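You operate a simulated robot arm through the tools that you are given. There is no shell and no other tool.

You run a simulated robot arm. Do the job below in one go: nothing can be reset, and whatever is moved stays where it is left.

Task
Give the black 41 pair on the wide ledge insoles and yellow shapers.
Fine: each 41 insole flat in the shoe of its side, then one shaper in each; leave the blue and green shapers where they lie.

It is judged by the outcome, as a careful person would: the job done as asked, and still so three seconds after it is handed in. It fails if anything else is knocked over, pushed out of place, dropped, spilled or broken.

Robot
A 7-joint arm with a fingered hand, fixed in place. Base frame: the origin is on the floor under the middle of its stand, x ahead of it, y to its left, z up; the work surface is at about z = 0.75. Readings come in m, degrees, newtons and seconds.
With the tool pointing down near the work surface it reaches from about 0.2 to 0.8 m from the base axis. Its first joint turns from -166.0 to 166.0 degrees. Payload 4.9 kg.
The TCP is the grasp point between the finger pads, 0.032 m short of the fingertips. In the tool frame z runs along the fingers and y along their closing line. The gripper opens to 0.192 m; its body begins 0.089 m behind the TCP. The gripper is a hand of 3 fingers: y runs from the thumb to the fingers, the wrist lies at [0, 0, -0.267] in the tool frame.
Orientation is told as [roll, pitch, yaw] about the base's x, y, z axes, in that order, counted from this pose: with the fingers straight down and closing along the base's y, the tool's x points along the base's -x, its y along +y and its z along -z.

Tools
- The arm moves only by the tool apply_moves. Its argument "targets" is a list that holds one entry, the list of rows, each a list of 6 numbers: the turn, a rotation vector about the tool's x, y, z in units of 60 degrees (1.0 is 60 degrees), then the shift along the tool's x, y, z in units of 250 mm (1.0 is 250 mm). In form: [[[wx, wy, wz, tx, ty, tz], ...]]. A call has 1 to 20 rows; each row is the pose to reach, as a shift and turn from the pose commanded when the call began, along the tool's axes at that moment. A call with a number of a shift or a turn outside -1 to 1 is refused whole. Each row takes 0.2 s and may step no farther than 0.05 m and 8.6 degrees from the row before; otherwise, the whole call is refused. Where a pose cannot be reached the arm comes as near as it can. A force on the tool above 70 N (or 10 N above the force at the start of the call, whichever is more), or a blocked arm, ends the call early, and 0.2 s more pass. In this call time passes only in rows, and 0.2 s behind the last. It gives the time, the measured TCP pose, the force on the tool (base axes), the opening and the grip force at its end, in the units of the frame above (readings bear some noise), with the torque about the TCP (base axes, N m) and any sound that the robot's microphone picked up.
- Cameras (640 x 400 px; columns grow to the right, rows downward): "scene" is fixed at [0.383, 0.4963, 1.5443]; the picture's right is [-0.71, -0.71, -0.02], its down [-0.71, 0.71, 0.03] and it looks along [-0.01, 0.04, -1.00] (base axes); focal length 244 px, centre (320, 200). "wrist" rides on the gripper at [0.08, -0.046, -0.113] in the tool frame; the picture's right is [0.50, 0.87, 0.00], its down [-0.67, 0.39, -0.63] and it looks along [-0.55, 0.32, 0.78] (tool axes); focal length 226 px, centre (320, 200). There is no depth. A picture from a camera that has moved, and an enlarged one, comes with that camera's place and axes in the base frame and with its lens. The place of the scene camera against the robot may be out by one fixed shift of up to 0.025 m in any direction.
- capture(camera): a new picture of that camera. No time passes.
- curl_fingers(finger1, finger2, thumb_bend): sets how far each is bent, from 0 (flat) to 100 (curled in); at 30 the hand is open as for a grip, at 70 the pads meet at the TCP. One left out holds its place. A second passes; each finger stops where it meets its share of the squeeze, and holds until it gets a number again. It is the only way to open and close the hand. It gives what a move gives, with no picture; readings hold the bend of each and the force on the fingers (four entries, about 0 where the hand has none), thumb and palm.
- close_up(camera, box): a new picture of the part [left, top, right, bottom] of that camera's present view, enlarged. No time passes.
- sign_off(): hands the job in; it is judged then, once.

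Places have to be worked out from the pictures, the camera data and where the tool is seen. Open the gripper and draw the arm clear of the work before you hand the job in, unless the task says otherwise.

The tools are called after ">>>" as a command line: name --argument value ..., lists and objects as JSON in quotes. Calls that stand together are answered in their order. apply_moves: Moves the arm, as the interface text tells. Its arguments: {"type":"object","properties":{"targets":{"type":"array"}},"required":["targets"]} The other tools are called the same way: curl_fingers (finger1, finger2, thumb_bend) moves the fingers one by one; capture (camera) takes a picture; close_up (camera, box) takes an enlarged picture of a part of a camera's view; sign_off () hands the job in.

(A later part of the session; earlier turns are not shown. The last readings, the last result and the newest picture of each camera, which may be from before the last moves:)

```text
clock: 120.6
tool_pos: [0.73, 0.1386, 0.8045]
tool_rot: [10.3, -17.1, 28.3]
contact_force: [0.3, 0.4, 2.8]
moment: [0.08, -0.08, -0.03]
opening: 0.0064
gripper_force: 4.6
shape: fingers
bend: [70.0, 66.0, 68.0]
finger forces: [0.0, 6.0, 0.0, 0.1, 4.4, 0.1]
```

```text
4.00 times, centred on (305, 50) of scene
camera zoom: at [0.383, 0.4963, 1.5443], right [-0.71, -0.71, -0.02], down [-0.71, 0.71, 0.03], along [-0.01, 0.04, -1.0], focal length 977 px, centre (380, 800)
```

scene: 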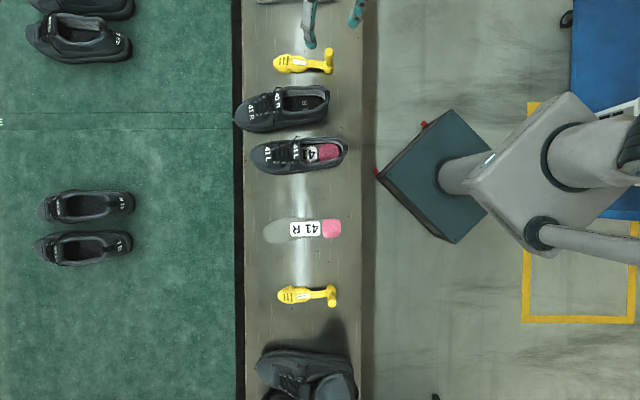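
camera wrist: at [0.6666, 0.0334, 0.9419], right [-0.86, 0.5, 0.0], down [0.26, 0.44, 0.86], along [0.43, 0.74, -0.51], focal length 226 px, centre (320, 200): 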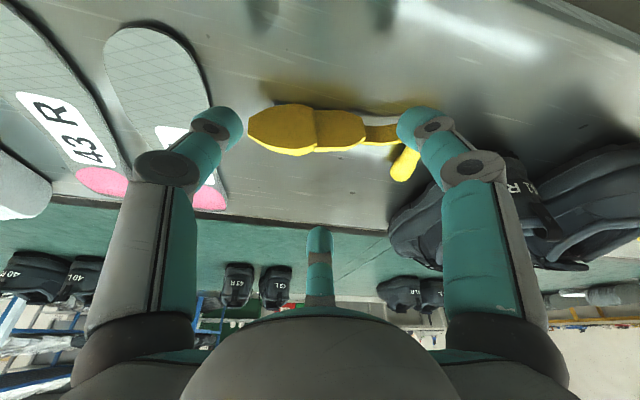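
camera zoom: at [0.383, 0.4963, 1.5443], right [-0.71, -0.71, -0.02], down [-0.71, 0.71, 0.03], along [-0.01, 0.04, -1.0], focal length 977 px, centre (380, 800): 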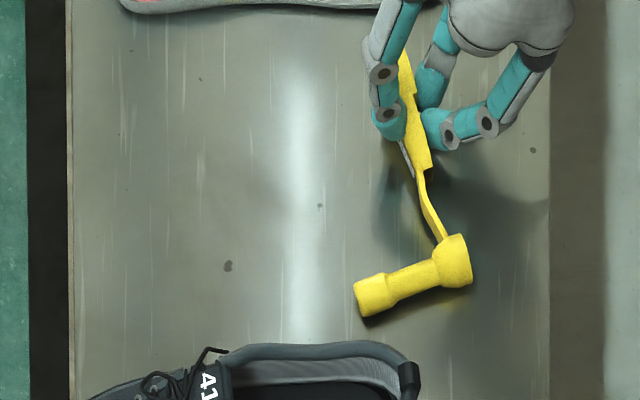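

The body is pinched between finger2 and the thumb. I tighten, bringing finger1 in too.

>>> curl_fingers --finger1 80 --finger2 80 --thumb_bend 80

>>> close_up --camera "wrist" --box '[180, 90, 460, 270]'

```text
clock: 121.6
tool_pos: [0.7285, 0.1375, 0.8043]
tool_rot: [10.4, -17.2, 28.3]
contact_force: [-0.1, -1.2, 4.6]
moment: [0.01, -0.03, -0.05]
opening: 0.0
gripper_force: 6.1
shape: fingers
bend: [77.0, 66.0, 73.0]
finger forces: [0.0, 11.8, 0.0, 0.0, 0.1, 0.0]
```

```text
2.22 times, centred on (320, 180) of wrist
camera zoom: at [0.6662, 0.032, 0.8786], right [-0.86, 0.5, 0.0], down [0.26, 0.44, 0.86], along [0.43, 0.74, -0.51], focal length 502 px, centre (320, 244)
```

zoom: 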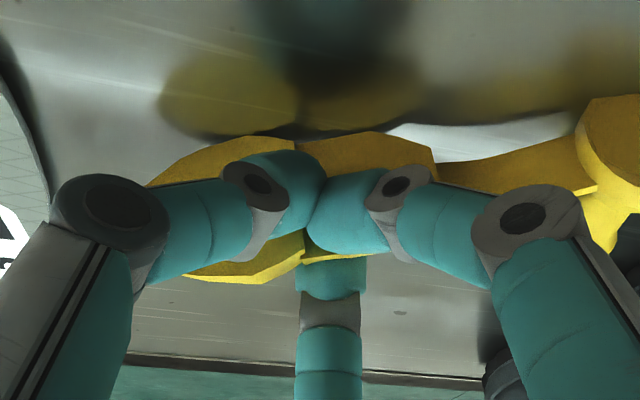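

I test with a small lift whether it is actually held.

>>> apply_moves --targets '[[[0, 0, 0, -0.012, 0.007, -0.038], [0, 0, 0, -0.024, 0.014, -0.076]]]'

>>> close_up --camera "wrist" --box '[180, 90, 460, 270]'

>>> close_up --camera "scene" --box '[235, 0, 375, 100]'

```text
clock: 122.2
tool_pos: [0.7293, 0.1392, 0.8248]
tool_rot: [10.2, -17.1, 28.3]
contact_force: [-0.6, 0.3, 0.4]
moment: [0.02, 0.01, 0.0]
opening: 0.0003
gripper_force: 0.0
shape: fingers
bend: [78.0, 68.0, 74.0]
finger forces: [0.0, 0.0, 0.0, 0.0, 0.0, 0.0]
```

```text
2.22 times, centred on (320, 180) of wrist
camera zoom: at [0.6662, 0.0331, 0.8987], right [-0.86, 0.5, 0.0], down [0.26, 0.44, 0.86], along [0.43, 0.74, -0.51], focal length 502 px, centre (320, 244)
```

zoom: 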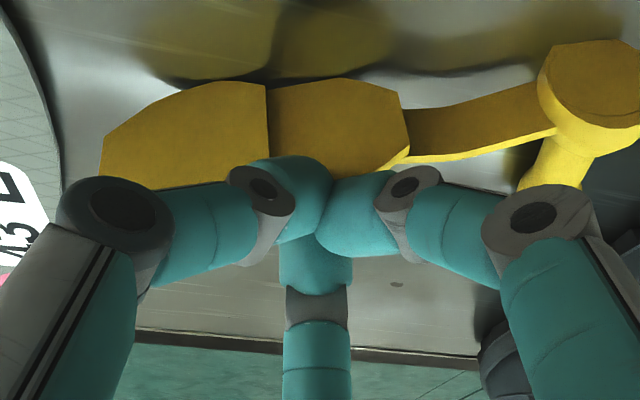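

```text
4.00 times, centred on (305, 50) of scene
camera zoom: at [0.383, 0.4963, 1.5443], right [-0.71, -0.71, -0.02], down [-0.71, 0.71, 0.03], along [-0.01, 0.04, -1.0], focal length 977 px, centre (380, 800)
```

zoom: 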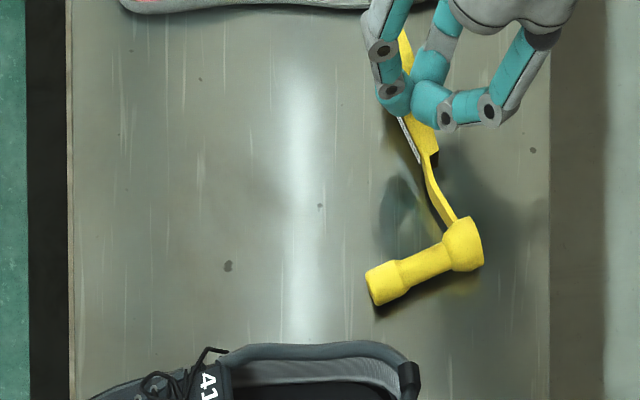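

Not held – the fingers met above it. I raise and level the hand; next I'll pinch the narrow waist of the handle with just thumb and finger1 (finger2 kept open) and roll it upright by leaning the hand toward the robot.

>>> apply_moves --targets '[[[0, 0, 0, -0.035, 0.02, -0.113], [0.04, 0.072, 0, -0.071, 0.041, -0.2256], [0.084, 0.144, 0, -0.09, 0.05, -0.28], [0.125, 0.216, 0, -0.1, 0.06, -0.32], [0.167, 0.288, 0, -0.11, 0.07, -0.36]]]'

>>> curl_fingers --finger1 48 --finger2 20 --thumb_bend 48

>>> capture --camera "wrist"

>>> close_up --camera "scene" --box '[235, 0, 375, 100]'

```text
clock: 123.4
tool_pos: [0.7257, 0.1397, 0.9207]
tool_rot: [0.0, 0.1, 29.9]
contact_force: [0.3, -0.2, 1.0]
moment: [0.02, 0.0, 0.0]
opening: 0.0
gripper_force: 0.1
shape: fingers
bend: [78.0, 68.0, 74.0]
finger forces: [0.0, 0.0, 0.0, 0.1, 0.0, 0.0]
```

```text
clock: 124.4
tool_pos: [0.7254, 0.1396, 0.9199]
tool_rot: [0.0, 0.2, 29.9]
contact_force: [-0.9, 0.7, 0.6]
moment: [-0.01, 0.02, -0.01]
opening: 0.0923
gripper_force: 0.1
shape: fingers
bend: [48.0, 20.0, 48.0]
finger forces: [0.0, 0.0, 0.0, 0.1, 0.0, 0.0]
```

```text
taken
camera wrist: at [0.6797, 0.0614, 1.0324], right [-0.86, 0.5, 0.0], down [0.39, 0.67, 0.63], along [0.32, 0.55, -0.78], focal length 226 px, centre (320, 200)
```

wrist: 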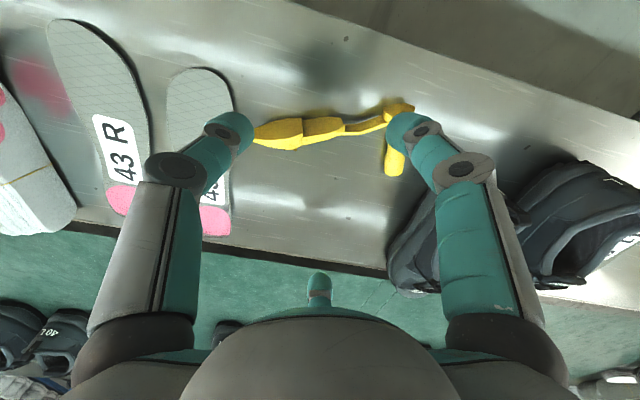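

```text
4.00 times, centred on (305, 50) of scene
camera zoom: at [0.383, 0.4963, 1.5443], right [-0.71, -0.71, -0.02], down [-0.71, 0.71, 0.03], along [-0.01, 0.04, -1.0], focal length 977 px, centre (380, 800)
```

zoom: 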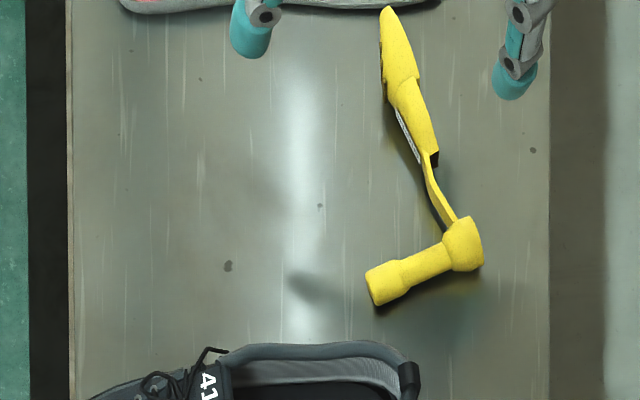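

Handle: ball at (0.644, 0.179), axis ≈69.5°. I position the hand (yaw 39.5°) so thumb and finger1 straddle the waist, finger2 open beyond the handle's end, and descend to z≈0.805.

>>> apply_moves --targets '[[[0, 0, -0.08, 0.026, 0.134, 0], [0, 0, -0.16, 0.052, 0.268, 0], [0, 0, -0.16, 0.077, 0.403, 0.02], [0, 0, -0.16, 0.077, 0.403, 0.2], [0, 0, -0.16, 0.077, 0.403, 0.36], [0, 0, -0.16, 0.077, 0.403, 0.44]]]'

>>> close_up --camera "wrist" --box '[200, 80, 440, 260]'

>>> close_up --camera "scene" --box '[235, 0, 375, 100]'

```text
clock: 125.8
tool_pos: [0.6632, 0.2189, 0.8063]
tool_rot: [0.2, 0.3, 39.4]
contact_force: [-0.2, 0.2, -1.0]
moment: [0.02, -0.02, 0.0]
opening: 0.0922
gripper_force: 0.2
shape: fingers
bend: [48.0, 20.0, 48.0]
finger forces: [0.0, 0.0, 0.0, 0.0, 0.0, 0.1]
```

```text
2.22 times, centred on (320, 170) of wrist
camera zoom: at [0.6316, 0.1342, 0.9197], right [-0.94, 0.35, 0.0], down [0.28, 0.73, 0.63], along [0.22, 0.59, -0.78], focal length 502 px, centre (320, 267)
```

zoom: 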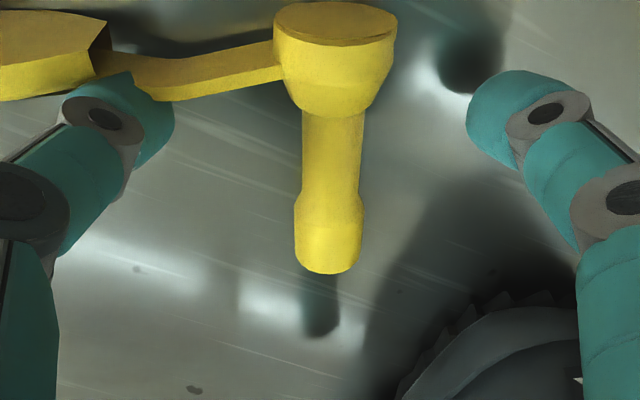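

```text
4.00 times, centred on (305, 50) of scene
camera zoom: at [0.383, 0.4963, 1.5443], right [-0.71, -0.71, -0.02], down [-0.71, 0.71, 0.03], along [-0.01, 0.04, -1.0], focal length 977 px, centre (380, 800)
```

zoom: 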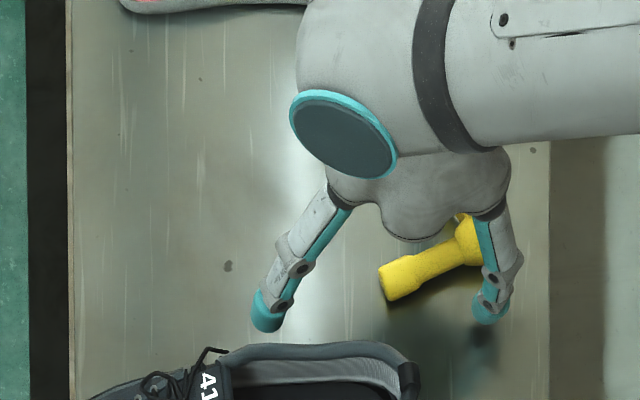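

The handle's waist is between thumb and finger1. I centre 4 mm, lower 4 mm and close just these two fingers.

>>> apply_moves --targets '[[[0, 0, 0, 0.008, 0.014, 0.018]]]'

>>> curl_fingers --finger1 61 --thumb_bend 61

>>> close_up --camera "wrist" --box '[200, 80, 440, 260]'

```text
clock: 126.2
tool_pos: [0.6607, 0.2202, 0.8059]
tool_rot: [0.0, 0.0, 39.4]
contact_force: [-0.3, 0.1, 0.5]
moment: [0.01, -0.05, 0.02]
opening: 0.0922
gripper_force: 0.0
shape: fingers
bend: [48.0, 20.0, 48.0]
finger forces: [0.2, 0.0, 0.0, 0.1, 0.0, 0.1]
```

```text
clock: 127.2
tool_pos: [0.6592, 0.2209, 0.8057]
tool_rot: [0.0, 0.1, 39.5]
contact_force: [0.1, -0.4, 0.1]
moment: [-0.02, -0.01, -0.01]
opening: 0.0383
gripper_force: 0.0
shape: fingers
bend: [61.0, 20.0, 61.0]
finger forces: [0.1, 0.0, 0.0, 0.0, 0.0, 0.0]
```

```text
2.22 times, centred on (320, 170) of wrist
camera zoom: at [0.6278, 0.1359, 0.9183], right [-0.94, 0.35, 0.0], down [0.27, 0.73, 0.63], along [0.22, 0.59, -0.78], focal length 502 px, centre (320, 267)
```

zoom: 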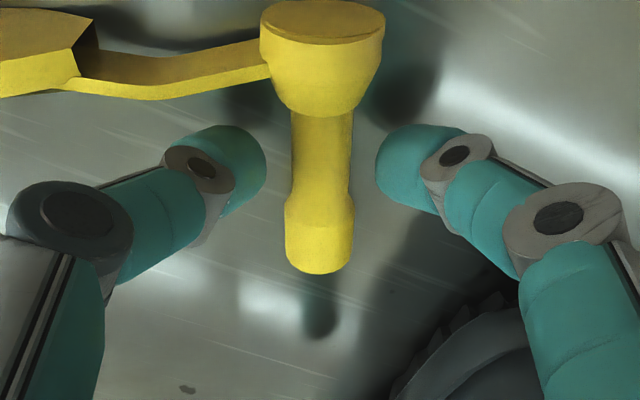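

I lower 6 mm so the tips meet the shaft at or below its mid-height, then close firmly.

>>> apply_moves --targets '[[[0, 0, 0, 0, 0, 0.014], [0, 0, 0, 0, 0, 0.025]]]'

>>> curl_fingers --finger1 72 --thumb_bend 72

>>> close_up --camera "wrist" --box '[200, 80, 440, 260]'

```text
clock: 127.8
tool_pos: [0.6589, 0.2207, 0.7978]
tool_rot: [0.1, 0.2, 39.5]
contact_force: [0.2, -0.2, 0.7]
moment: [0.0, 0.0, 0.02]
opening: 0.0383
gripper_force: 0.2
shape: fingers
bend: [61.0, 20.0, 61.0]
finger forces: [0.1, 0.0, 0.0, 0.1, 0.0, 0.1]
```

```text
clock: 128.8
tool_pos: [0.6598, 0.2198, 0.8007]
tool_rot: [-0.1, -0.1, 39.4]
contact_force: [0.1, -0.5, 9.5]
moment: [-0.08, 0.05, -0.03]
opening: 0.0129
gripper_force: 10.7
shape: fingers
bend: [66.0, 20.0, 69.0]
finger forces: [9.0, 0.0, 0.0, 0.0, 11.0, 0.0]
```

```text
2.22 times, centred on (320, 170) of wrist
camera zoom: at [0.6265, 0.1352, 0.9124], right [-0.94, 0.35, 0.0], down [0.27, 0.73, 0.63], along [0.22, 0.59, -0.77], focal length 502 px, centre (320, 267)
```

zoom: 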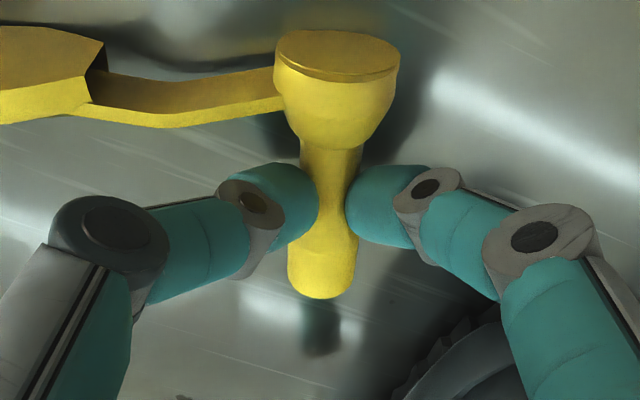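

The waist is pinched between thumb and finger1. I squeeze harder and then lift a bit.

>>> curl_fingers --finger1 82 --thumb_bend 84

>>> apply_moves --targets '[[[0, 0, 0, 0, 0, -0.02], [0, 0, 0, 0, 0, -0.05], [0, 0, 0, 0, 0, -0.09]]]'

>>> close_up --camera "wrist" --box '[200, 80, 440, 260]'

>>> close_up --camera "scene" --box '[235, 0, 375, 100]'

```text
clock: 129.8
tool_pos: [0.6577, 0.2194, 0.7993]
tool_rot: [0.0, 0.1, 39.5]
contact_force: [0.5, -0.6, -0.3]
moment: [0.0, -0.01, -0.01]
opening: 0.0094
gripper_force: 0.0
shape: fingers
bend: [72.0, 20.0, 84.0]
finger forces: [0.0, 0.0, 0.0, 0.1, 0.0, 0.0]
```

```text
clock: 130.6
tool_pos: [0.658, 0.2199, 0.8215]
tool_rot: [-0.1, 0.1, 39.5]
contact_force: [0.6, -0.5, -0.1]
moment: [0.02, 0.0, -0.03]
opening: 0.0094
gripper_force: 0.0
shape: fingers
bend: [72.0, 20.0, 84.0]
finger forces: [0.1, 0.0, 0.0, 0.2, 0.0, 0.0]
```

```text
2.22 times, centred on (320, 170) of wrist
camera zoom: at [0.6252, 0.1356, 0.934], right [-0.94, 0.35, 0.0], down [0.27, 0.73, 0.63], along [0.22, 0.59, -0.78], focal length 502 px, centre (320, 267)
```

zoom: 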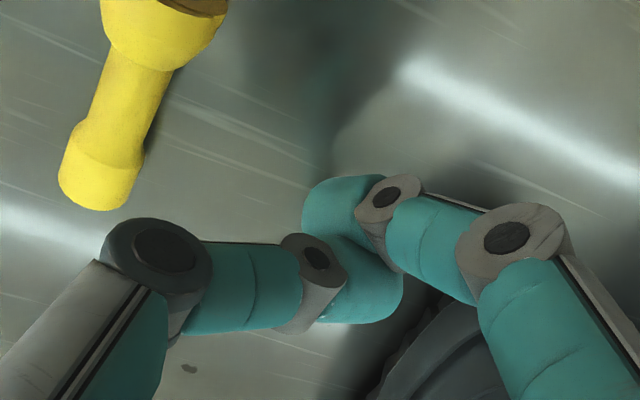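

```text
4.00 times, centred on (305, 50) of scene
camera zoom: at [0.383, 0.4963, 1.5443], right [-0.71, -0.71, -0.02], down [-0.71, 0.71, 0.03], along [-0.01, 0.04, -1.0], focal length 977 px, centre (380, 800)
```

zoom: 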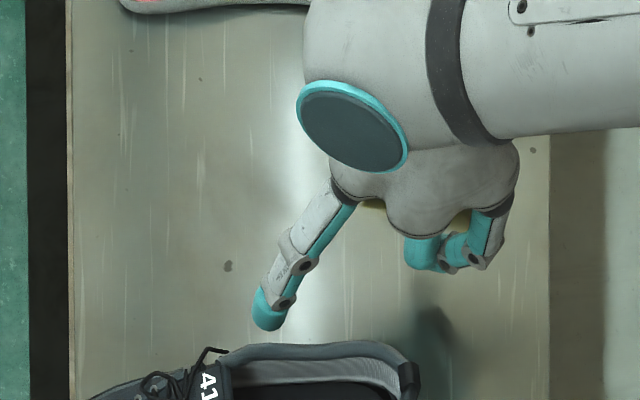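

Squeezing harder popped it out again; the moderate squeeze (≈10 N each) was the stable one. I raise the hand to see where the shaper went.

>>> apply_moves --targets '[[[0, 0, 0, 0, 0, -0.15], [0, 0, 0, 0.05, 0.08, -0.28], [0, 0, 0, 0.1, 0.2, -0.38]]]'

>>> curl_fingers --finger1 48 --finger2 20 --thumb_bend 48

>>> capture --camera "scene"

>>> close_up --camera "scene" --box '[235, 0, 375, 100]'

>>> capture --camera "wrist"

```text
clock: 131.4
tool_pos: [0.6077, 0.2408, 0.9169]
tool_rot: [0.1, 0.2, 39.5]
contact_force: [-1.0, 0.1, -0.9]
moment: [-0.01, -0.02, 0.0]
opening: 0.0092
gripper_force: 0.1
shape: fingers
bend: [72.0, 20.0, 84.0]
finger forces: [0.1, 0.0, 0.1, 0.0, 0.0, 0.0]
```

```text
clock: 132.4
tool_pos: [0.6091, 0.2401, 0.9172]
tool_rot: [0.0, 0.0, 39.5]
contact_force: [-0.6, -0.1, 0.9]
moment: [0.0, 0.01, -0.04]
opening: 0.0925
gripper_force: 0.0
shape: fingers
bend: [48.0, 20.0, 48.0]
finger forces: [0.0, 0.1, 0.1, 0.0, 0.1, 0.0]
```

```text
taken
```

scene: 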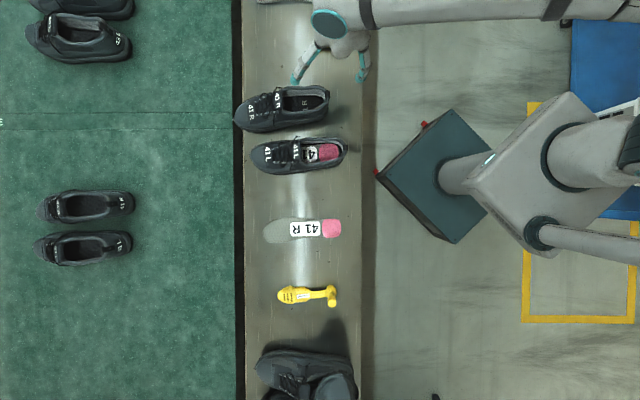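

```text
4.00 times, centred on (305, 50) of scene
camera zoom: at [0.383, 0.4963, 1.5443], right [-0.71, -0.71, -0.02], down [-0.71, 0.71, 0.03], along [-0.01, 0.04, -1.0], focal length 977 px, centre (380, 800)
```

zoom: 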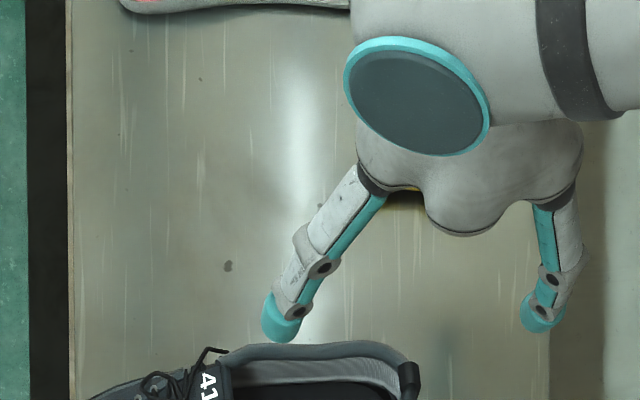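

```text
taken
camera wrist: at [0.5755, 0.1565, 1.0304], right [-0.94, 0.35, 0.0], down [0.27, 0.73, 0.63], along [0.22, 0.59, -0.78], focal length 226 px, centre (320, 200)
```

wrist: 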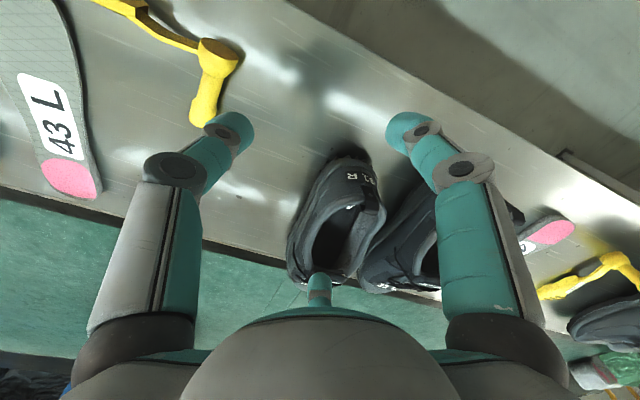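

I move the hand aside so the scene camera shows the shaper and the 43 insole.

>>> apply_moves --targets '[[[0, 0, 0, 0.05, 0.15, -0.05], [0, 0, 0, 0.1, 0.32, -0.1], [0, 0, 0, 0.15, 0.48, -0.15], [0, 0, 0, 0.2, 0.64, -0.15]]]'

>>> close_up --camera "scene" --box '[235, 0, 395, 100]'

>>> capture --camera "wrist"

```text
clock: 133.4
tool_pos: [0.4676, 0.3353, 0.9569]
tool_rot: [0.1, 0.1, 39.4]
contact_force: [-0.2, 0.2, -0.6]
moment: [0.01, -0.02, 0.01]
opening: 0.0925
gripper_force: 0.0
shape: fingers
bend: [48.0, 20.0, 48.0]
finger forces: [0.1, 0.0, 0.0, 0.0, 0.0, 0.0]
```

```text
4.00 times, centred on (315, 50) of scene
camera zoom: at [0.383, 0.4963, 1.5443], right [-0.71, -0.71, -0.02], down [-0.71, 0.71, 0.03], along [-0.01, 0.04, -1.0], focal length 977 px, centre (340, 800)
```

zoom: 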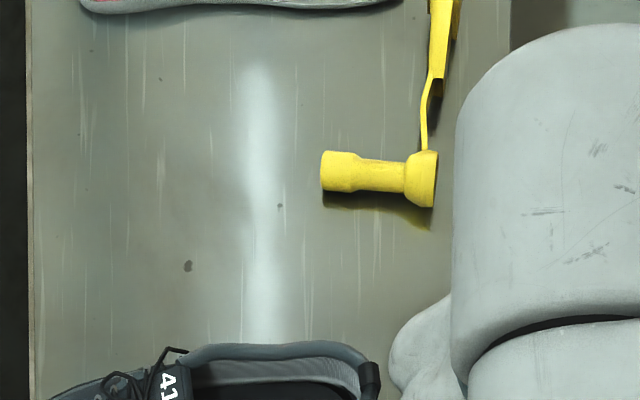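

```text
taken
camera wrist: at [0.4356, 0.2509, 1.0687], right [-0.94, 0.35, 0.0], down [0.27, 0.73, 0.63], along [0.22, 0.59, -0.78], focal length 226 px, centre (320, 200)
```

wrist: 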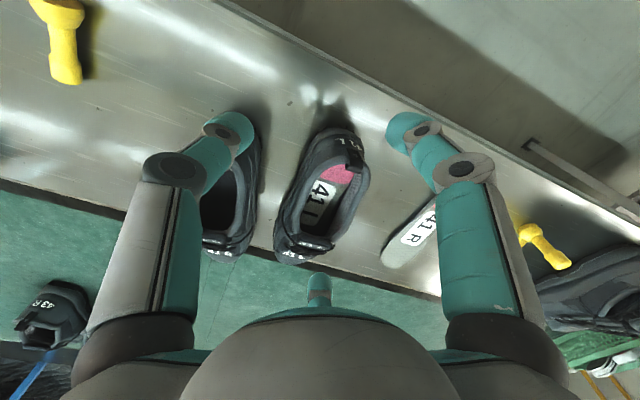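

The shaper lies beside the 43 insole without touching it, handle pointing away from the robot (≈43°). I'll repeat the waist pinch with moderate force and then roll it upright. Moving over it, yaw 13°.

>>> apply_moves --targets '[[[0, 0, 0.055, -0.043, -0.1385, 0], [0, 0, 0.11, -0.0862, -0.277, 0], [0, 0, 0.165, -0.1293, -0.4155, 0], [0, 0, 0.22, -0.1724, -0.554, 0]]]'

>>> apply_moves --targets '[[[0, 0, 0.055, -0.0723, -0.1228, 0.03], [0, 0, 0.11, -0.1447, -0.2456, 0.06], [0, 0, 0.165, -0.217, -0.3684, 0.09], [0, 0, 0.22, -0.289, -0.4912, 0.12]]]'

>>> capture --camera "wrist"

```text
clock: 134.4
tool_pos: [0.5879, 0.2532, 0.9539]
tool_rot: [-0.1, 0.2, 26.1]
contact_force: [0.1, -0.3, -0.3]
moment: [-0.04, 0.04, -0.04]
opening: 0.0925
gripper_force: 0.0
shape: fingers
bend: [48.0, 20.0, 48.0]
finger forces: [0.1, 0.0, 0.1, 0.0, 0.0, 0.0]
```

```text
clock: 135.4
tool_pos: [0.7055, 0.1746, 0.9216]
tool_rot: [-0.1, 0.0, 13.0]
contact_force: [0.8, 0.7, 0.6]
moment: [-0.04, 0.01, 0.01]
opening: 0.0926
gripper_force: 0.0
shape: fingers
bend: [48.0, 20.0, 48.0]
finger forces: [0.0, 0.0, 0.0, 0.0, 0.1, 0.0]
```

```text
taken
camera wrist: at [0.6382, 0.1139, 1.0342], right [-0.68, 0.73, 0.0], down [0.57, 0.53, 0.63], along [0.46, 0.43, -0.78], focal length 226 px, centre (320, 200)
```

wrist: 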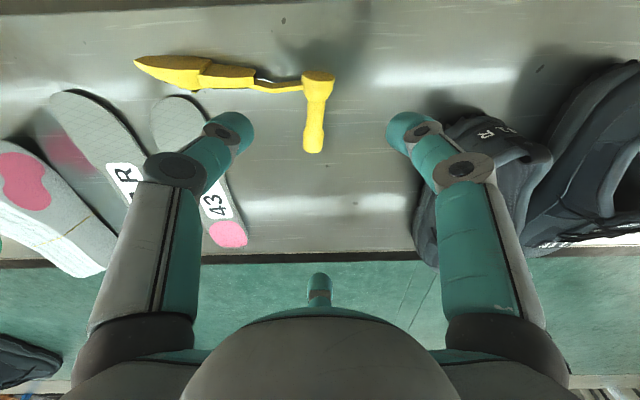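

I fine-align (yaw 7.5°, TCP (0.713, 0.174)) and descend around the waist.

>>> apply_moves --targets '[[[0, 0, 0.046, -0.0153, -0.004, 0.1], [0, 0, 0.092, -0.0306, -0.0083, 0.26], [0, 0, 0.092, -0.0306, -0.0083, 0.42], [0, 0, 0.092, -0.0306, -0.0083, 0.46]]]'

>>> close_up --camera "wrist" --box '[200, 80, 440, 260]'

```text
clock: 136.4
tool_pos: [0.7174, 0.1754, 0.8089]
tool_rot: [0.0, 0.0, 7.5]
contact_force: [-0.2, 0.3, 0.8]
moment: [-0.03, 0.01, 0.01]
opening: 0.0922
gripper_force: 0.1
shape: fingers
bend: [48.0, 20.0, 48.0]
finger forces: [0.0, 0.1, 0.0, 0.0, 0.1, 0.1]
```

```text
2.22 times, centred on (320, 170) of wrist
camera zoom: at [0.6438, 0.1211, 0.9207], right [-0.61, 0.79, 0.0], down [0.62, 0.47, 0.63], along [0.5, 0.38, -0.78], focal length 502 px, centre (320, 267)
```

zoom: 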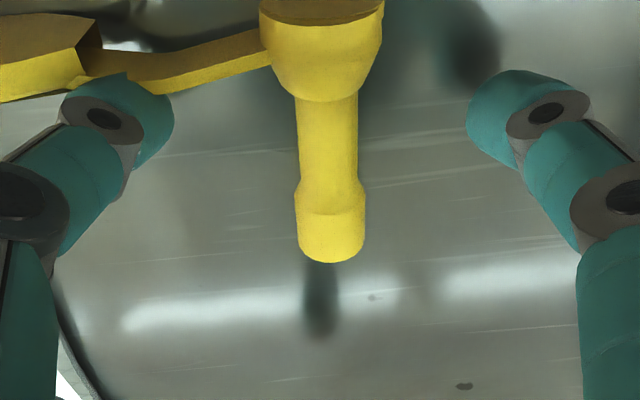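

Well aligned. I shift 6 mm toward the ball, lower to z≈0.798 and close to the moderate squeeze only.

>>> apply_moves --targets '[[[0, 0, 0, 0.028, 0, 0.022], [0, 0, 0, 0.028, 0, 0.044]]]'

>>> curl_fingers --finger1 62 --thumb_bend 62

>>> curl_fingers --finger1 72 --thumb_bend 72

>>> close_up --camera "wrist" --box '[200, 80, 440, 260]'

```text
clock: 137.0
tool_pos: [0.7081, 0.1744, 0.7975]
tool_rot: [0.1, 0.0, 7.5]
contact_force: [0.0, 0.5, 0.8]
moment: [-0.01, 0.03, 0.01]
opening: 0.0922
gripper_force: 0.2
shape: fingers
bend: [48.0, 20.0, 48.0]
finger forces: [0.1, 0.1, 0.1, 0.0, 0.1, 0.0]
```

```text
clock: 138.0
tool_pos: [0.7084, 0.1741, 0.7977]
tool_rot: [0.0, 0.1, 7.4]
contact_force: [-0.5, -0.2, -0.2]
moment: [0.01, 0.0, 0.0]
opening: 0.0343
gripper_force: 0.1
shape: fingers
bend: [62.0, 20.0, 62.0]
finger forces: [0.0, 0.1, 0.0, 0.0, 0.0, 0.0]
```

```text
clock: 139.0
tool_pos: [0.7083, 0.1749, 0.7977]
tool_rot: [-0.1, 0.1, 7.6]
contact_force: [0.1, 0.8, 0.5]
moment: [0.04, -0.02, -0.01]
opening: 0.018
gripper_force: 8.0
shape: fingers
bend: [65.0, 20.0, 68.0]
finger forces: [7.9, 0.0, 0.0, 0.1, 7.9, 0.1]
```

```text
2.22 times, centred on (320, 170) of wrist
camera zoom: at [0.635, 0.1205, 0.9104], right [-0.61, 0.79, 0.0], down [0.62, 0.47, 0.63], along [0.5, 0.38, -0.78], focal length 502 px, centre (320, 267)
```

zoom: 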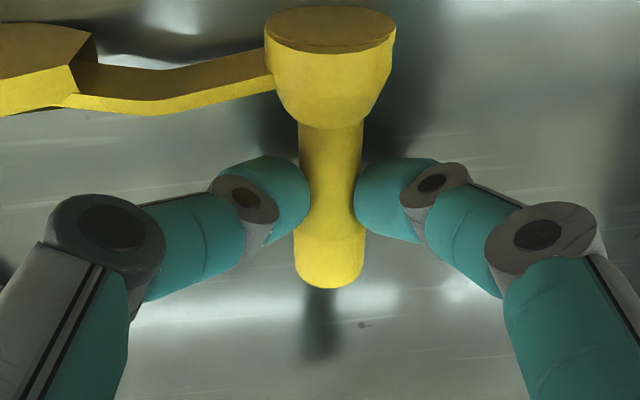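

Balanced at ~8 N each, right on the waist. I now lean the hand toward the robot in 8° steps about the shaper's long axis, lifting slightly, first to 24°.

>>> apply_moves --targets '[[[-0.0667, -0.1155, 0, 0.0166, -0.0096, -0.0396], [-0.1333, -0.2309, 0, 0.035, -0.0202, -0.0764], [-0.2, -0.3464, 0, 0.0558, -0.0322, -0.11]]]'

>>> close_up --camera "wrist" --box '[160, 60, 480, 280]'

>>> close_up --camera "scene" --box '[255, 0, 395, 90]'

```text
clock: 139.8
tool_pos: [0.6976, 0.1643, 0.8266]
tool_rot: [12.5, -20.7, 5.2]
contact_force: [-0.2, 0.6, -0.7]
moment: [0.04, -0.03, -0.01]
opening: 0.0177
gripper_force: 7.0
shape: fingers
bend: [66.0, 20.0, 68.0]
finger forces: [7.5, 0.0, 0.0, 0.1, 7.2, 0.0]
```

```text
1.82 times, centred on (320, 170) of wrist
camera zoom: at [0.5926, 0.0861, 0.8912], right [-0.61, 0.79, 0.0], down [0.36, 0.27, 0.89], along [0.71, 0.54, -0.45], focal length 411 px, centre (320, 254)
```

zoom: 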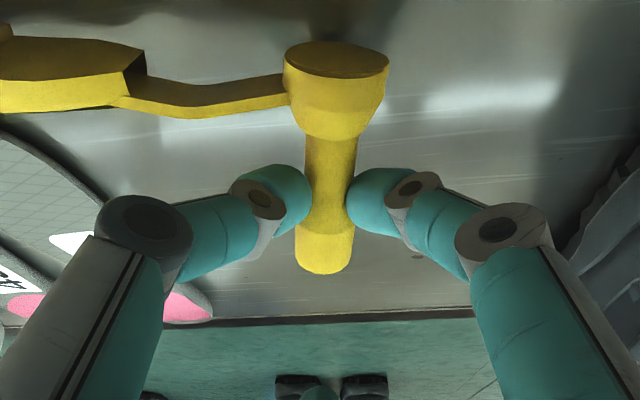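

```text
4.44 times, centred on (325, 45) of scene
camera zoom: at [0.383, 0.4963, 1.5443], right [-0.71, -0.71, -0.02], down [-0.71, 0.71, 0.03], along [-0.01, 0.04, -1.0], focal length 1086 px, centre (298, 889)
```

zoom: 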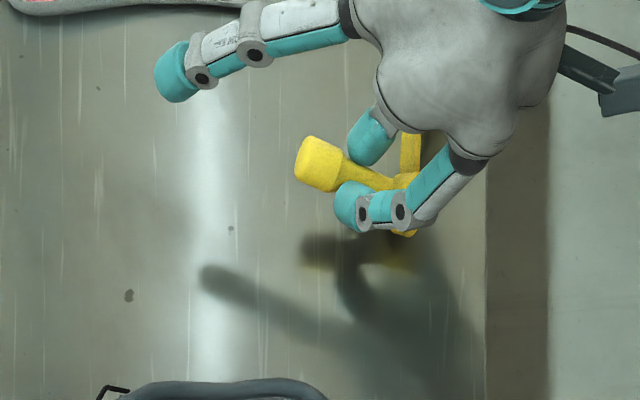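

It is held and rolling up with the hand. I continue to 56°.

>>> apply_moves --targets '[[[-0.0667, -0.1155, 0, 0.0202, -0.0117, -0.03], [-0.1333, -0.2309, 0, 0.0408, -0.0236, -0.055], [-0.2, -0.3464, 0, 0.0616, -0.0356, -0.075], [-0.2667, -0.4619, 0, 0.0825, -0.0476, -0.09]]]'

>>> close_up --camera "wrist" --box '[160, 60, 480, 280]'

>>> close_up --camera "scene" --box '[255, 0, 395, 90]'

```text
clock: 140.8
tool_pos: [0.67, 0.1465, 0.8347]
tool_rot: [36.6, -45.8, -8.4]
contact_force: [-0.4, 0.3, -1.6]
moment: [0.04, -0.02, -0.05]
opening: 0.001
gripper_force: 0.1
shape: fingers
bend: [71.0, 20.0, 71.0]
finger forces: [0.0, 0.0, 0.0, 0.0, 0.0, 0.0]
```

```text
1.82 times, centred on (320, 170) of wrist
camera zoom: at [0.5543, 0.0591, 0.8206], right [-0.61, 0.79, 0.0], down [-0.07, -0.06, 1.0], along [0.79, 0.61, 0.09], focal length 411 px, centre (320, 254)
```

zoom: 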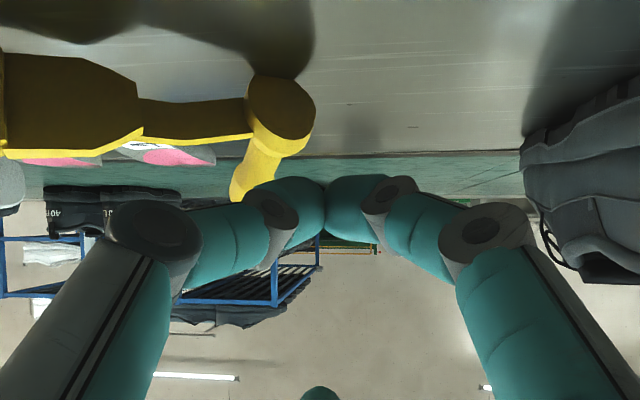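

```text
4.44 times, centred on (325, 45) of scene
camera zoom: at [0.383, 0.4963, 1.5443], right [-0.71, -0.71, -0.02], down [-0.71, 0.71, 0.03], along [-0.01, 0.04, -1.0], focal length 1086 px, centre (298, 889)
```

zoom: 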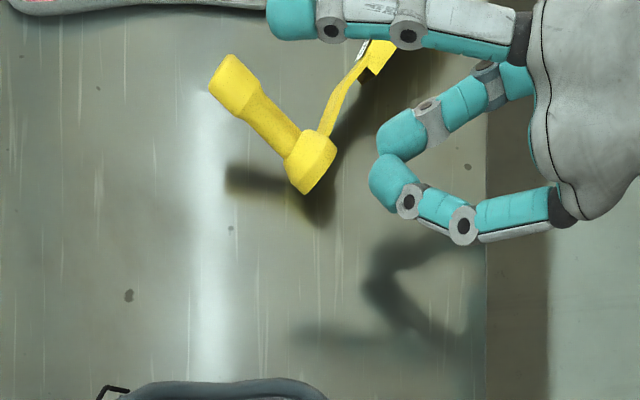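

It slipped out of the pinch partway and lies on its side again. I raise and level the hand to look at it afresh.

>>> apply_moves --targets '[[[0, 0, 0, -0.1148, 0.0663, -0.0894], [0, 0, 0, -0.2297, 0.1327, -0.1789], [0.0667, 0.1155, 0, -0.2297, 0.1327, -0.1789], [0.1333, 0.2309, 0, -0.2297, 0.1327, -0.1789], [0.2, 0.3464, 0, -0.2297, 0.1327, -0.1789], [0.2667, 0.4619, 0, -0.2297, 0.1327, -0.1789], [0.3333, 0.5774, 0, -0.2297, 0.1327, -0.1789], [0.4, 0.6928, 0, -0.2297, 0.1327, -0.1789], [0.4667, 0.8083, 0, -0.2297, 0.1327, -0.1789]]]'

>>> capture --camera "wrist"

>>> close_up --camera "scene" --box '[245, 0, 385, 90]'

```text
clock: 142.8
tool_pos: [0.6712, 0.1468, 0.9158]
tool_rot: [0.0, 0.1, 7.6]
contact_force: [0.2, -0.3, 0.0]
moment: [0.02, 0.02, 0.01]
opening: 0.0013
gripper_force: 0.1
shape: fingers
bend: [71.0, 20.0, 71.0]
finger forces: [0.1, 0.0, 0.0, 0.0, 0.0, 0.1]
```

```text
taken
camera wrist: at [0.5976, 0.0928, 1.0289], right [-0.61, 0.79, 0.0], down [0.62, 0.47, 0.63], along [0.5, 0.38, -0.78], focal length 226 px, centre (320, 200)
```

wrist: 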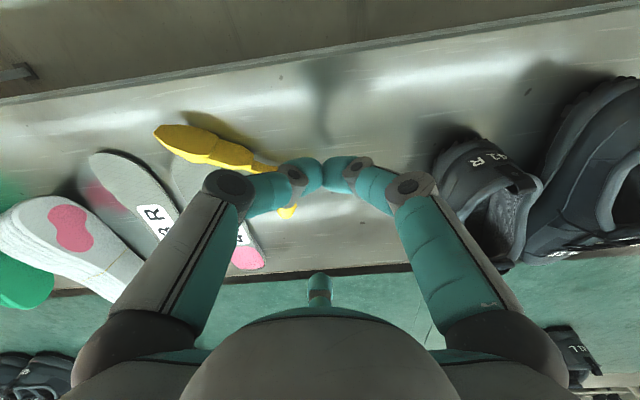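

```text
4.44 times, centred on (315, 45) of scene
camera zoom: at [0.383, 0.4963, 1.5443], right [-0.71, -0.71, -0.02], down [-0.71, 0.71, 0.03], along [-0.01, 0.04, -1.0], focal length 1086 px, centre (342, 889)
```

zoom: 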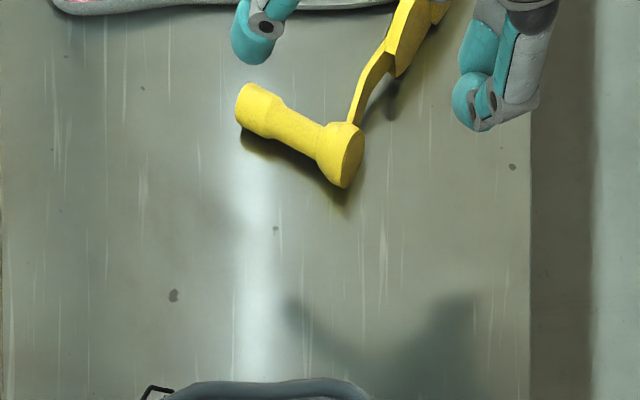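

I move the hand back out of the way to see whether the shaper touches the 43 insole.

>>> apply_moves --targets '[[[0, 0, 0, 0.16, 0, -0.06], [0, 0, 0, 0.32, 0.02, -0.12], [0, 0, 0, 0.46, 0.1, -0.18], [0, 0, 0, 0.56, 0.26, -0.2]]]'

>>> close_up --camera "scene" --box '[245, 0, 385, 90]'

>>> capture --camera "wrist"

```text
clock: 143.8
tool_pos: [0.5231, 0.1921, 0.9622]
tool_rot: [0.0, 0.1, 7.5]
contact_force: [0.0, -0.1, -0.3]
moment: [-0.02, -0.04, -0.04]
opening: 0.0009
gripper_force: 0.1
shape: fingers
bend: [71.0, 20.0, 71.0]
finger forces: [0.0, 0.0, 0.0, 0.0, 0.1, 0.1]
```

```text
4.44 times, centred on (315, 45) of scene
camera zoom: at [0.383, 0.4963, 1.5443], right [-0.71, -0.71, -0.02], down [-0.71, 0.71, 0.03], along [-0.01, 0.04, -1.0], focal length 1086 px, centre (342, 889)
```

zoom: 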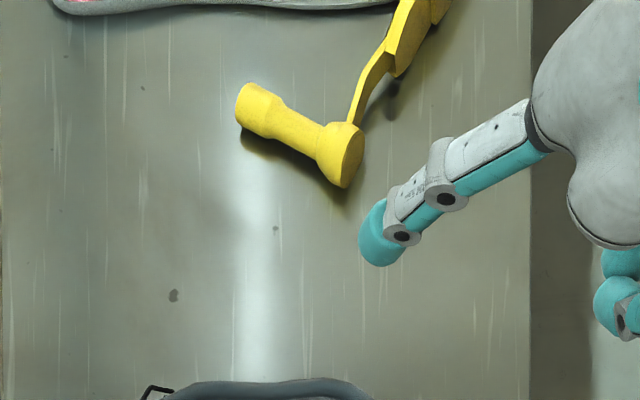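

```text
taken
camera wrist: at [0.4495, 0.1385, 1.0742], right [-0.61, 0.79, 0.0], down [0.62, 0.47, 0.63], along [0.5, 0.38, -0.78], focal length 226 px, centre (320, 200)
```

wrist: 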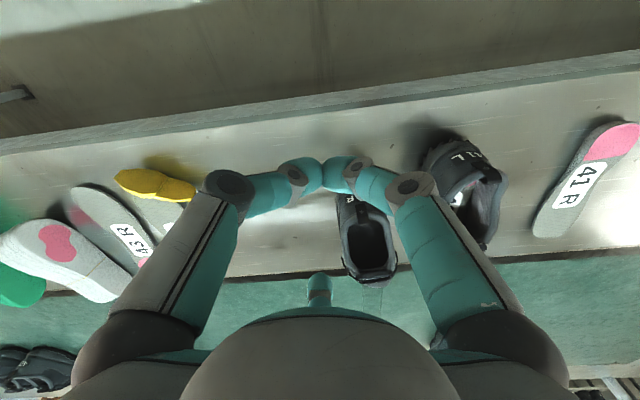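

>>> close_up --camera "wrist" --box '[60, 150, 240, 280]'

>>> curl_fingers --finger1 48 --finger2 48 --thumb_bend 48

```text
3.08 times, centred on (150, 215) of wrist
camera zoom: at [0.4495, 0.1385, 1.0742], right [-0.61, 0.79, 0.0], down [0.62, 0.47, 0.63], along [0.5, 0.38, -0.78], focal length 696 px, centre (843, 154)
```

zoom: 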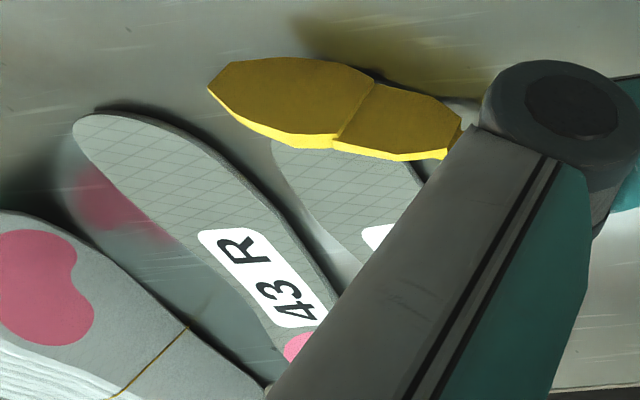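

```text
clock: 144.8
tool_pos: [0.524, 0.1924, 0.9608]
tool_rot: [0.1, 0.1, 7.5]
contact_force: [-0.5, -0.5, -0.1]
moment: [0.03, 0.02, 0.01]
opening: 0.0922
gripper_force: 0.1
shape: fingers
bend: [48.0, 48.0, 48.0]
finger forces: [0.0, 0.1, 0.0, 0.1, 0.1, 0.0]
```

The shaper now stands on its side next to (not on) the 43 insole with its handle pointing outward, a bit far away. I'll pull it nearer with an open finger behind the handle end. First I hover over it with the hand open, yaw −17°, and measure.

>>> curl_fingers --finger1 30 --finger2 30 --thumb_bend 30

>>> apply_moves --targets '[[[0, 0, 0.1, -0.12, -0.03, 0.02], [0, 0, 0.2, -0.26, -0.06, 0.04], [0, 0, 0.3, -0.4, -0.09, 0.06], [0, 0, 0.41, -0.56, -0.12, 0.08], [0, 0, 0.41, -0.7, -0.13, 0.1]]]'

>>> capture --camera "wrist"

>>> close_up --camera "scene" --box '[245, 0, 385, 90]'

```text
clock: 145.8
tool_pos: [0.5224, 0.1937, 0.961]
tool_rot: [0.0, 0.0, 7.5]
contact_force: [-0.1, 0.5, -0.5]
moment: [0.0, 0.01, 0.01]
opening: 0.1672
gripper_force: 0.1
shape: fingers
bend: [30.0, 30.0, 30.0]
finger forces: [0.1, 0.0, 0.1, 0.0, 0.0, 0.0]
```

```text
clock: 147.0
tool_pos: [0.7033, 0.1847, 0.9384]
tool_rot: [0.1, 0.1, -17.1]
contact_force: [0.8, -0.1, 0.7]
moment: [-0.03, 0.0, 0.05]
opening: 0.1677
gripper_force: 0.0
shape: fingers
bend: [30.0, 30.0, 30.0]
finger forces: [0.0, 0.1, 0.0, 0.0, 0.0, 0.0]
```

```text
taken
camera wrist: at [0.6119, 0.1653, 1.051], right [-0.22, 0.97, 0.0], down [0.76, 0.17, 0.63], along [0.61, 0.14, -0.78], focal length 226 px, centre (320, 200)
```

wrist: 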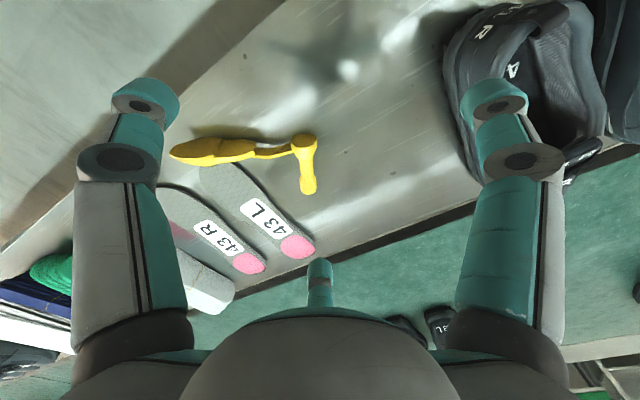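

```text
4.44 times, centred on (315, 45) of scene
camera zoom: at [0.383, 0.4963, 1.5443], right [-0.71, -0.71, -0.02], down [-0.71, 0.71, 0.03], along [-0.01, 0.04, -1.0], focal length 1086 px, centre (342, 889)
```

zoom: 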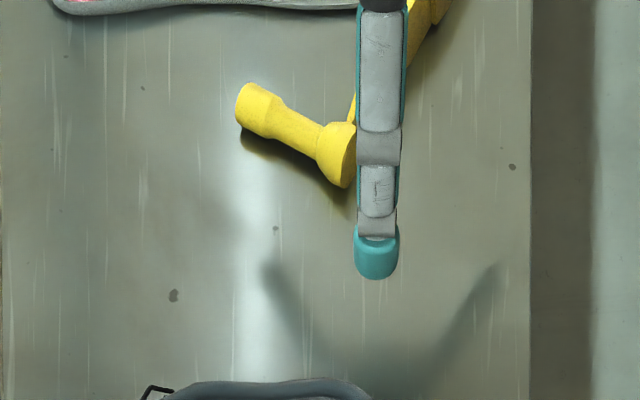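

Measured: ball (0.750, 0.173), handle end (0.820, 0.194); the shaper's toe is ~2 cm clear of the 43 insole. I lower the open hand so finger2 is just beyond the handle's end.

>>> apply_moves --targets '[[[0, 0, 0, -0.121, -0.004, 0.1], [0, 0, 0, -0.121, -0.004, 0.28], [0, 0, 0, -0.121, -0.004, 0.44], [0, 0, 0, -0.121, -0.004, 0.535]]]'

>>> capture --camera "wrist"

```text
clock: 148.0
tool_pos: [0.7295, 0.1732, 0.804]
tool_rot: [-0.1, 0.0, -17.2]
contact_force: [0.0, -0.3, 0.6]
moment: [-0.05, 0.03, 0.02]
opening: 0.1682
gripper_force: 0.1
shape: fingers
bend: [30.0, 30.0, 30.0]
finger forces: [0.0, 0.0, 0.0, 0.1, 0.0, 0.0]
```

```text
taken
camera wrist: at [0.6395, 0.1549, 0.9166], right [-0.22, 0.97, 0.0], down [0.76, 0.17, 0.63], along [0.62, 0.14, -0.78], focal length 226 px, centre (320, 200)
```

wrist: 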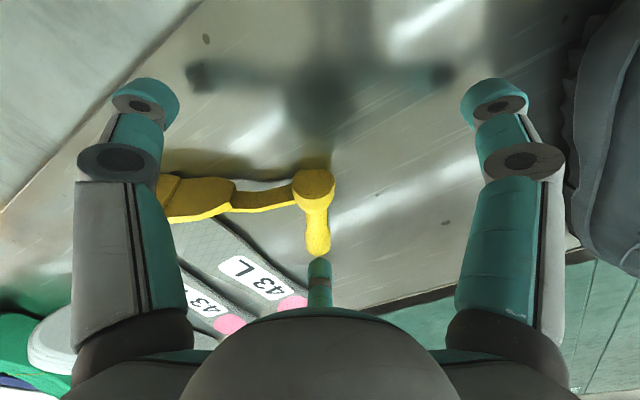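

Finger2 is just beyond the handle's end. I lower 4 mm and pull slowly toward the robot.

>>> apply_moves --targets '[[[0, 0, 0, 0, 0, 0.016], [0, 0, 0, 0.06, -0.039, 0.016], [0, 0, 0, 0.12, -0.079, 0.016], [0, 0, 0, 0.18, -0.118, 0.016], [0, 0, 0, 0.24, -0.158, 0.016], [0, 0, 0, 0.3, -0.197, 0.016]]]'

>>> capture --camera "wrist"

>>> close_up --camera "scene" --box '[245, 0, 385, 90]'

```text
clock: 149.4
tool_pos: [0.6423, 0.1476, 0.8044]
tool_rot: [0.0, 0.1, -17.1]
contact_force: [0.0, -0.7, -0.2]
moment: [0.05, -0.03, -0.01]
opening: 0.1677
gripper_force: 0.1
shape: fingers
bend: [30.0, 30.0, 30.0]
finger forces: [0.1, 0.3, 0.1, 0.0, 0.1, 0.1]
```

```text
taken
camera wrist: at [0.5522, 0.1294, 0.9167], right [-0.22, 0.97, 0.0], down [0.76, 0.17, 0.63], along [0.61, 0.14, -0.78], focal length 226 px, centre (320, 200)
```

wrist: 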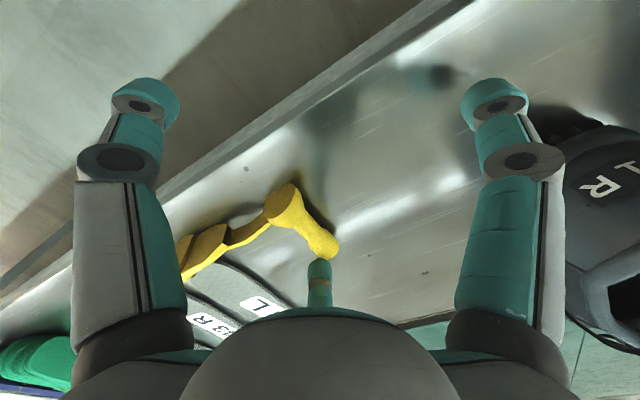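

```text
4.44 times, centred on (315, 45) of scene
camera zoom: at [0.383, 0.4963, 1.5443], right [-0.71, -0.71, -0.02], down [-0.71, 0.71, 0.03], along [-0.01, 0.04, -1.0], focal length 1086 px, centre (342, 889)
```

zoom: 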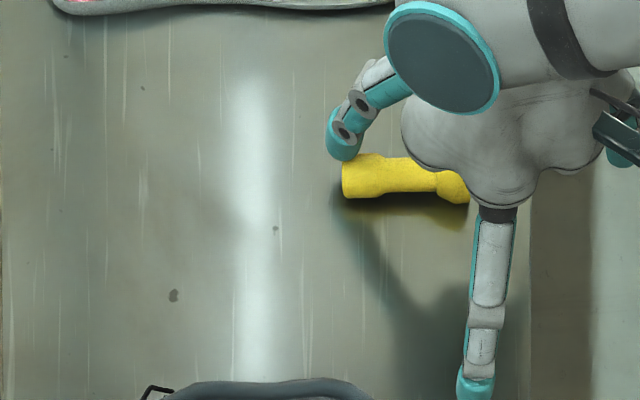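

The shaper now lies along the ledge's near side with the handle pointing outward (≈41°) – a good position. I back finger2 off, raise the hand and measure.

>>> apply_moves --targets '[[[0, 0, 0, -0.07, 0.046, 0], [0, 0, 0, -0.07, 0.046, -0.18], [0, 0, 0, -0.07, 0.046, -0.36], [0, 0, 0, -0.07, 0.046, -0.52]]]'

>>> capture --camera "wrist"

>>> close_up --camera "wrist" --box '[150, 100, 390, 260]'

```text
clock: 150.4
tool_pos: [0.6615, 0.154, 0.9372]
tool_rot: [-0.1, 0.1, -17.1]
contact_force: [-1.0, 0.1, -0.8]
moment: [-0.02, 0.01, -0.01]
opening: 0.1677
gripper_force: 0.0
shape: fingers
bend: [30.0, 30.0, 30.0]
finger forces: [0.1, 0.0, 0.0, 0.0, 0.0, 0.1]
```

```text
taken
camera wrist: at [0.5716, 0.1361, 1.0496], right [-0.22, 0.97, 0.0], down [0.76, 0.17, 0.63], along [0.61, 0.14, -0.78], focal length 226 px, centre (320, 200)
```

wrist: 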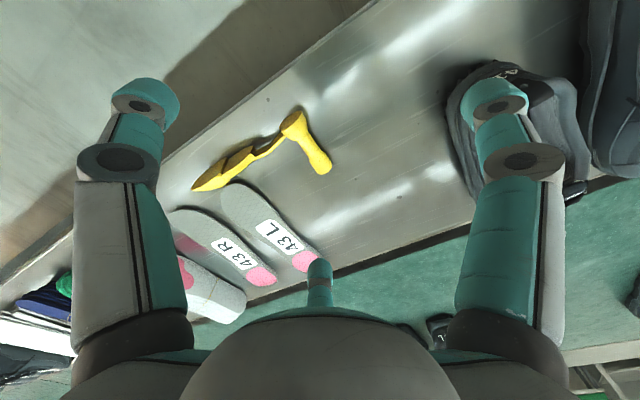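

```text
2.50 times, centred on (270, 180) of wrist
camera zoom: at [0.5716, 0.1361, 1.0496], right [-0.22, 0.97, 0.0], down [0.76, 0.17, 0.63], along [0.61, 0.14, -0.78], focal length 565 px, centre (445, 250)
```

zoom: 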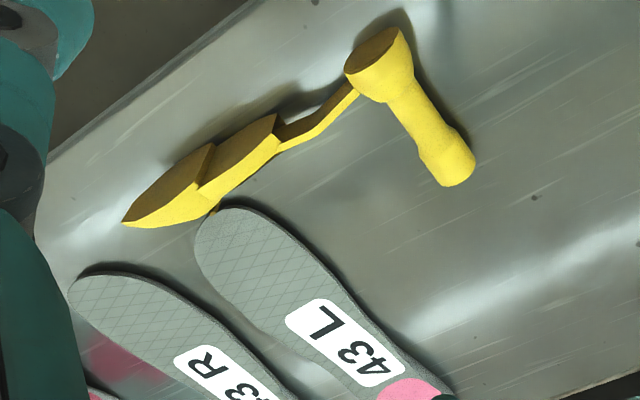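

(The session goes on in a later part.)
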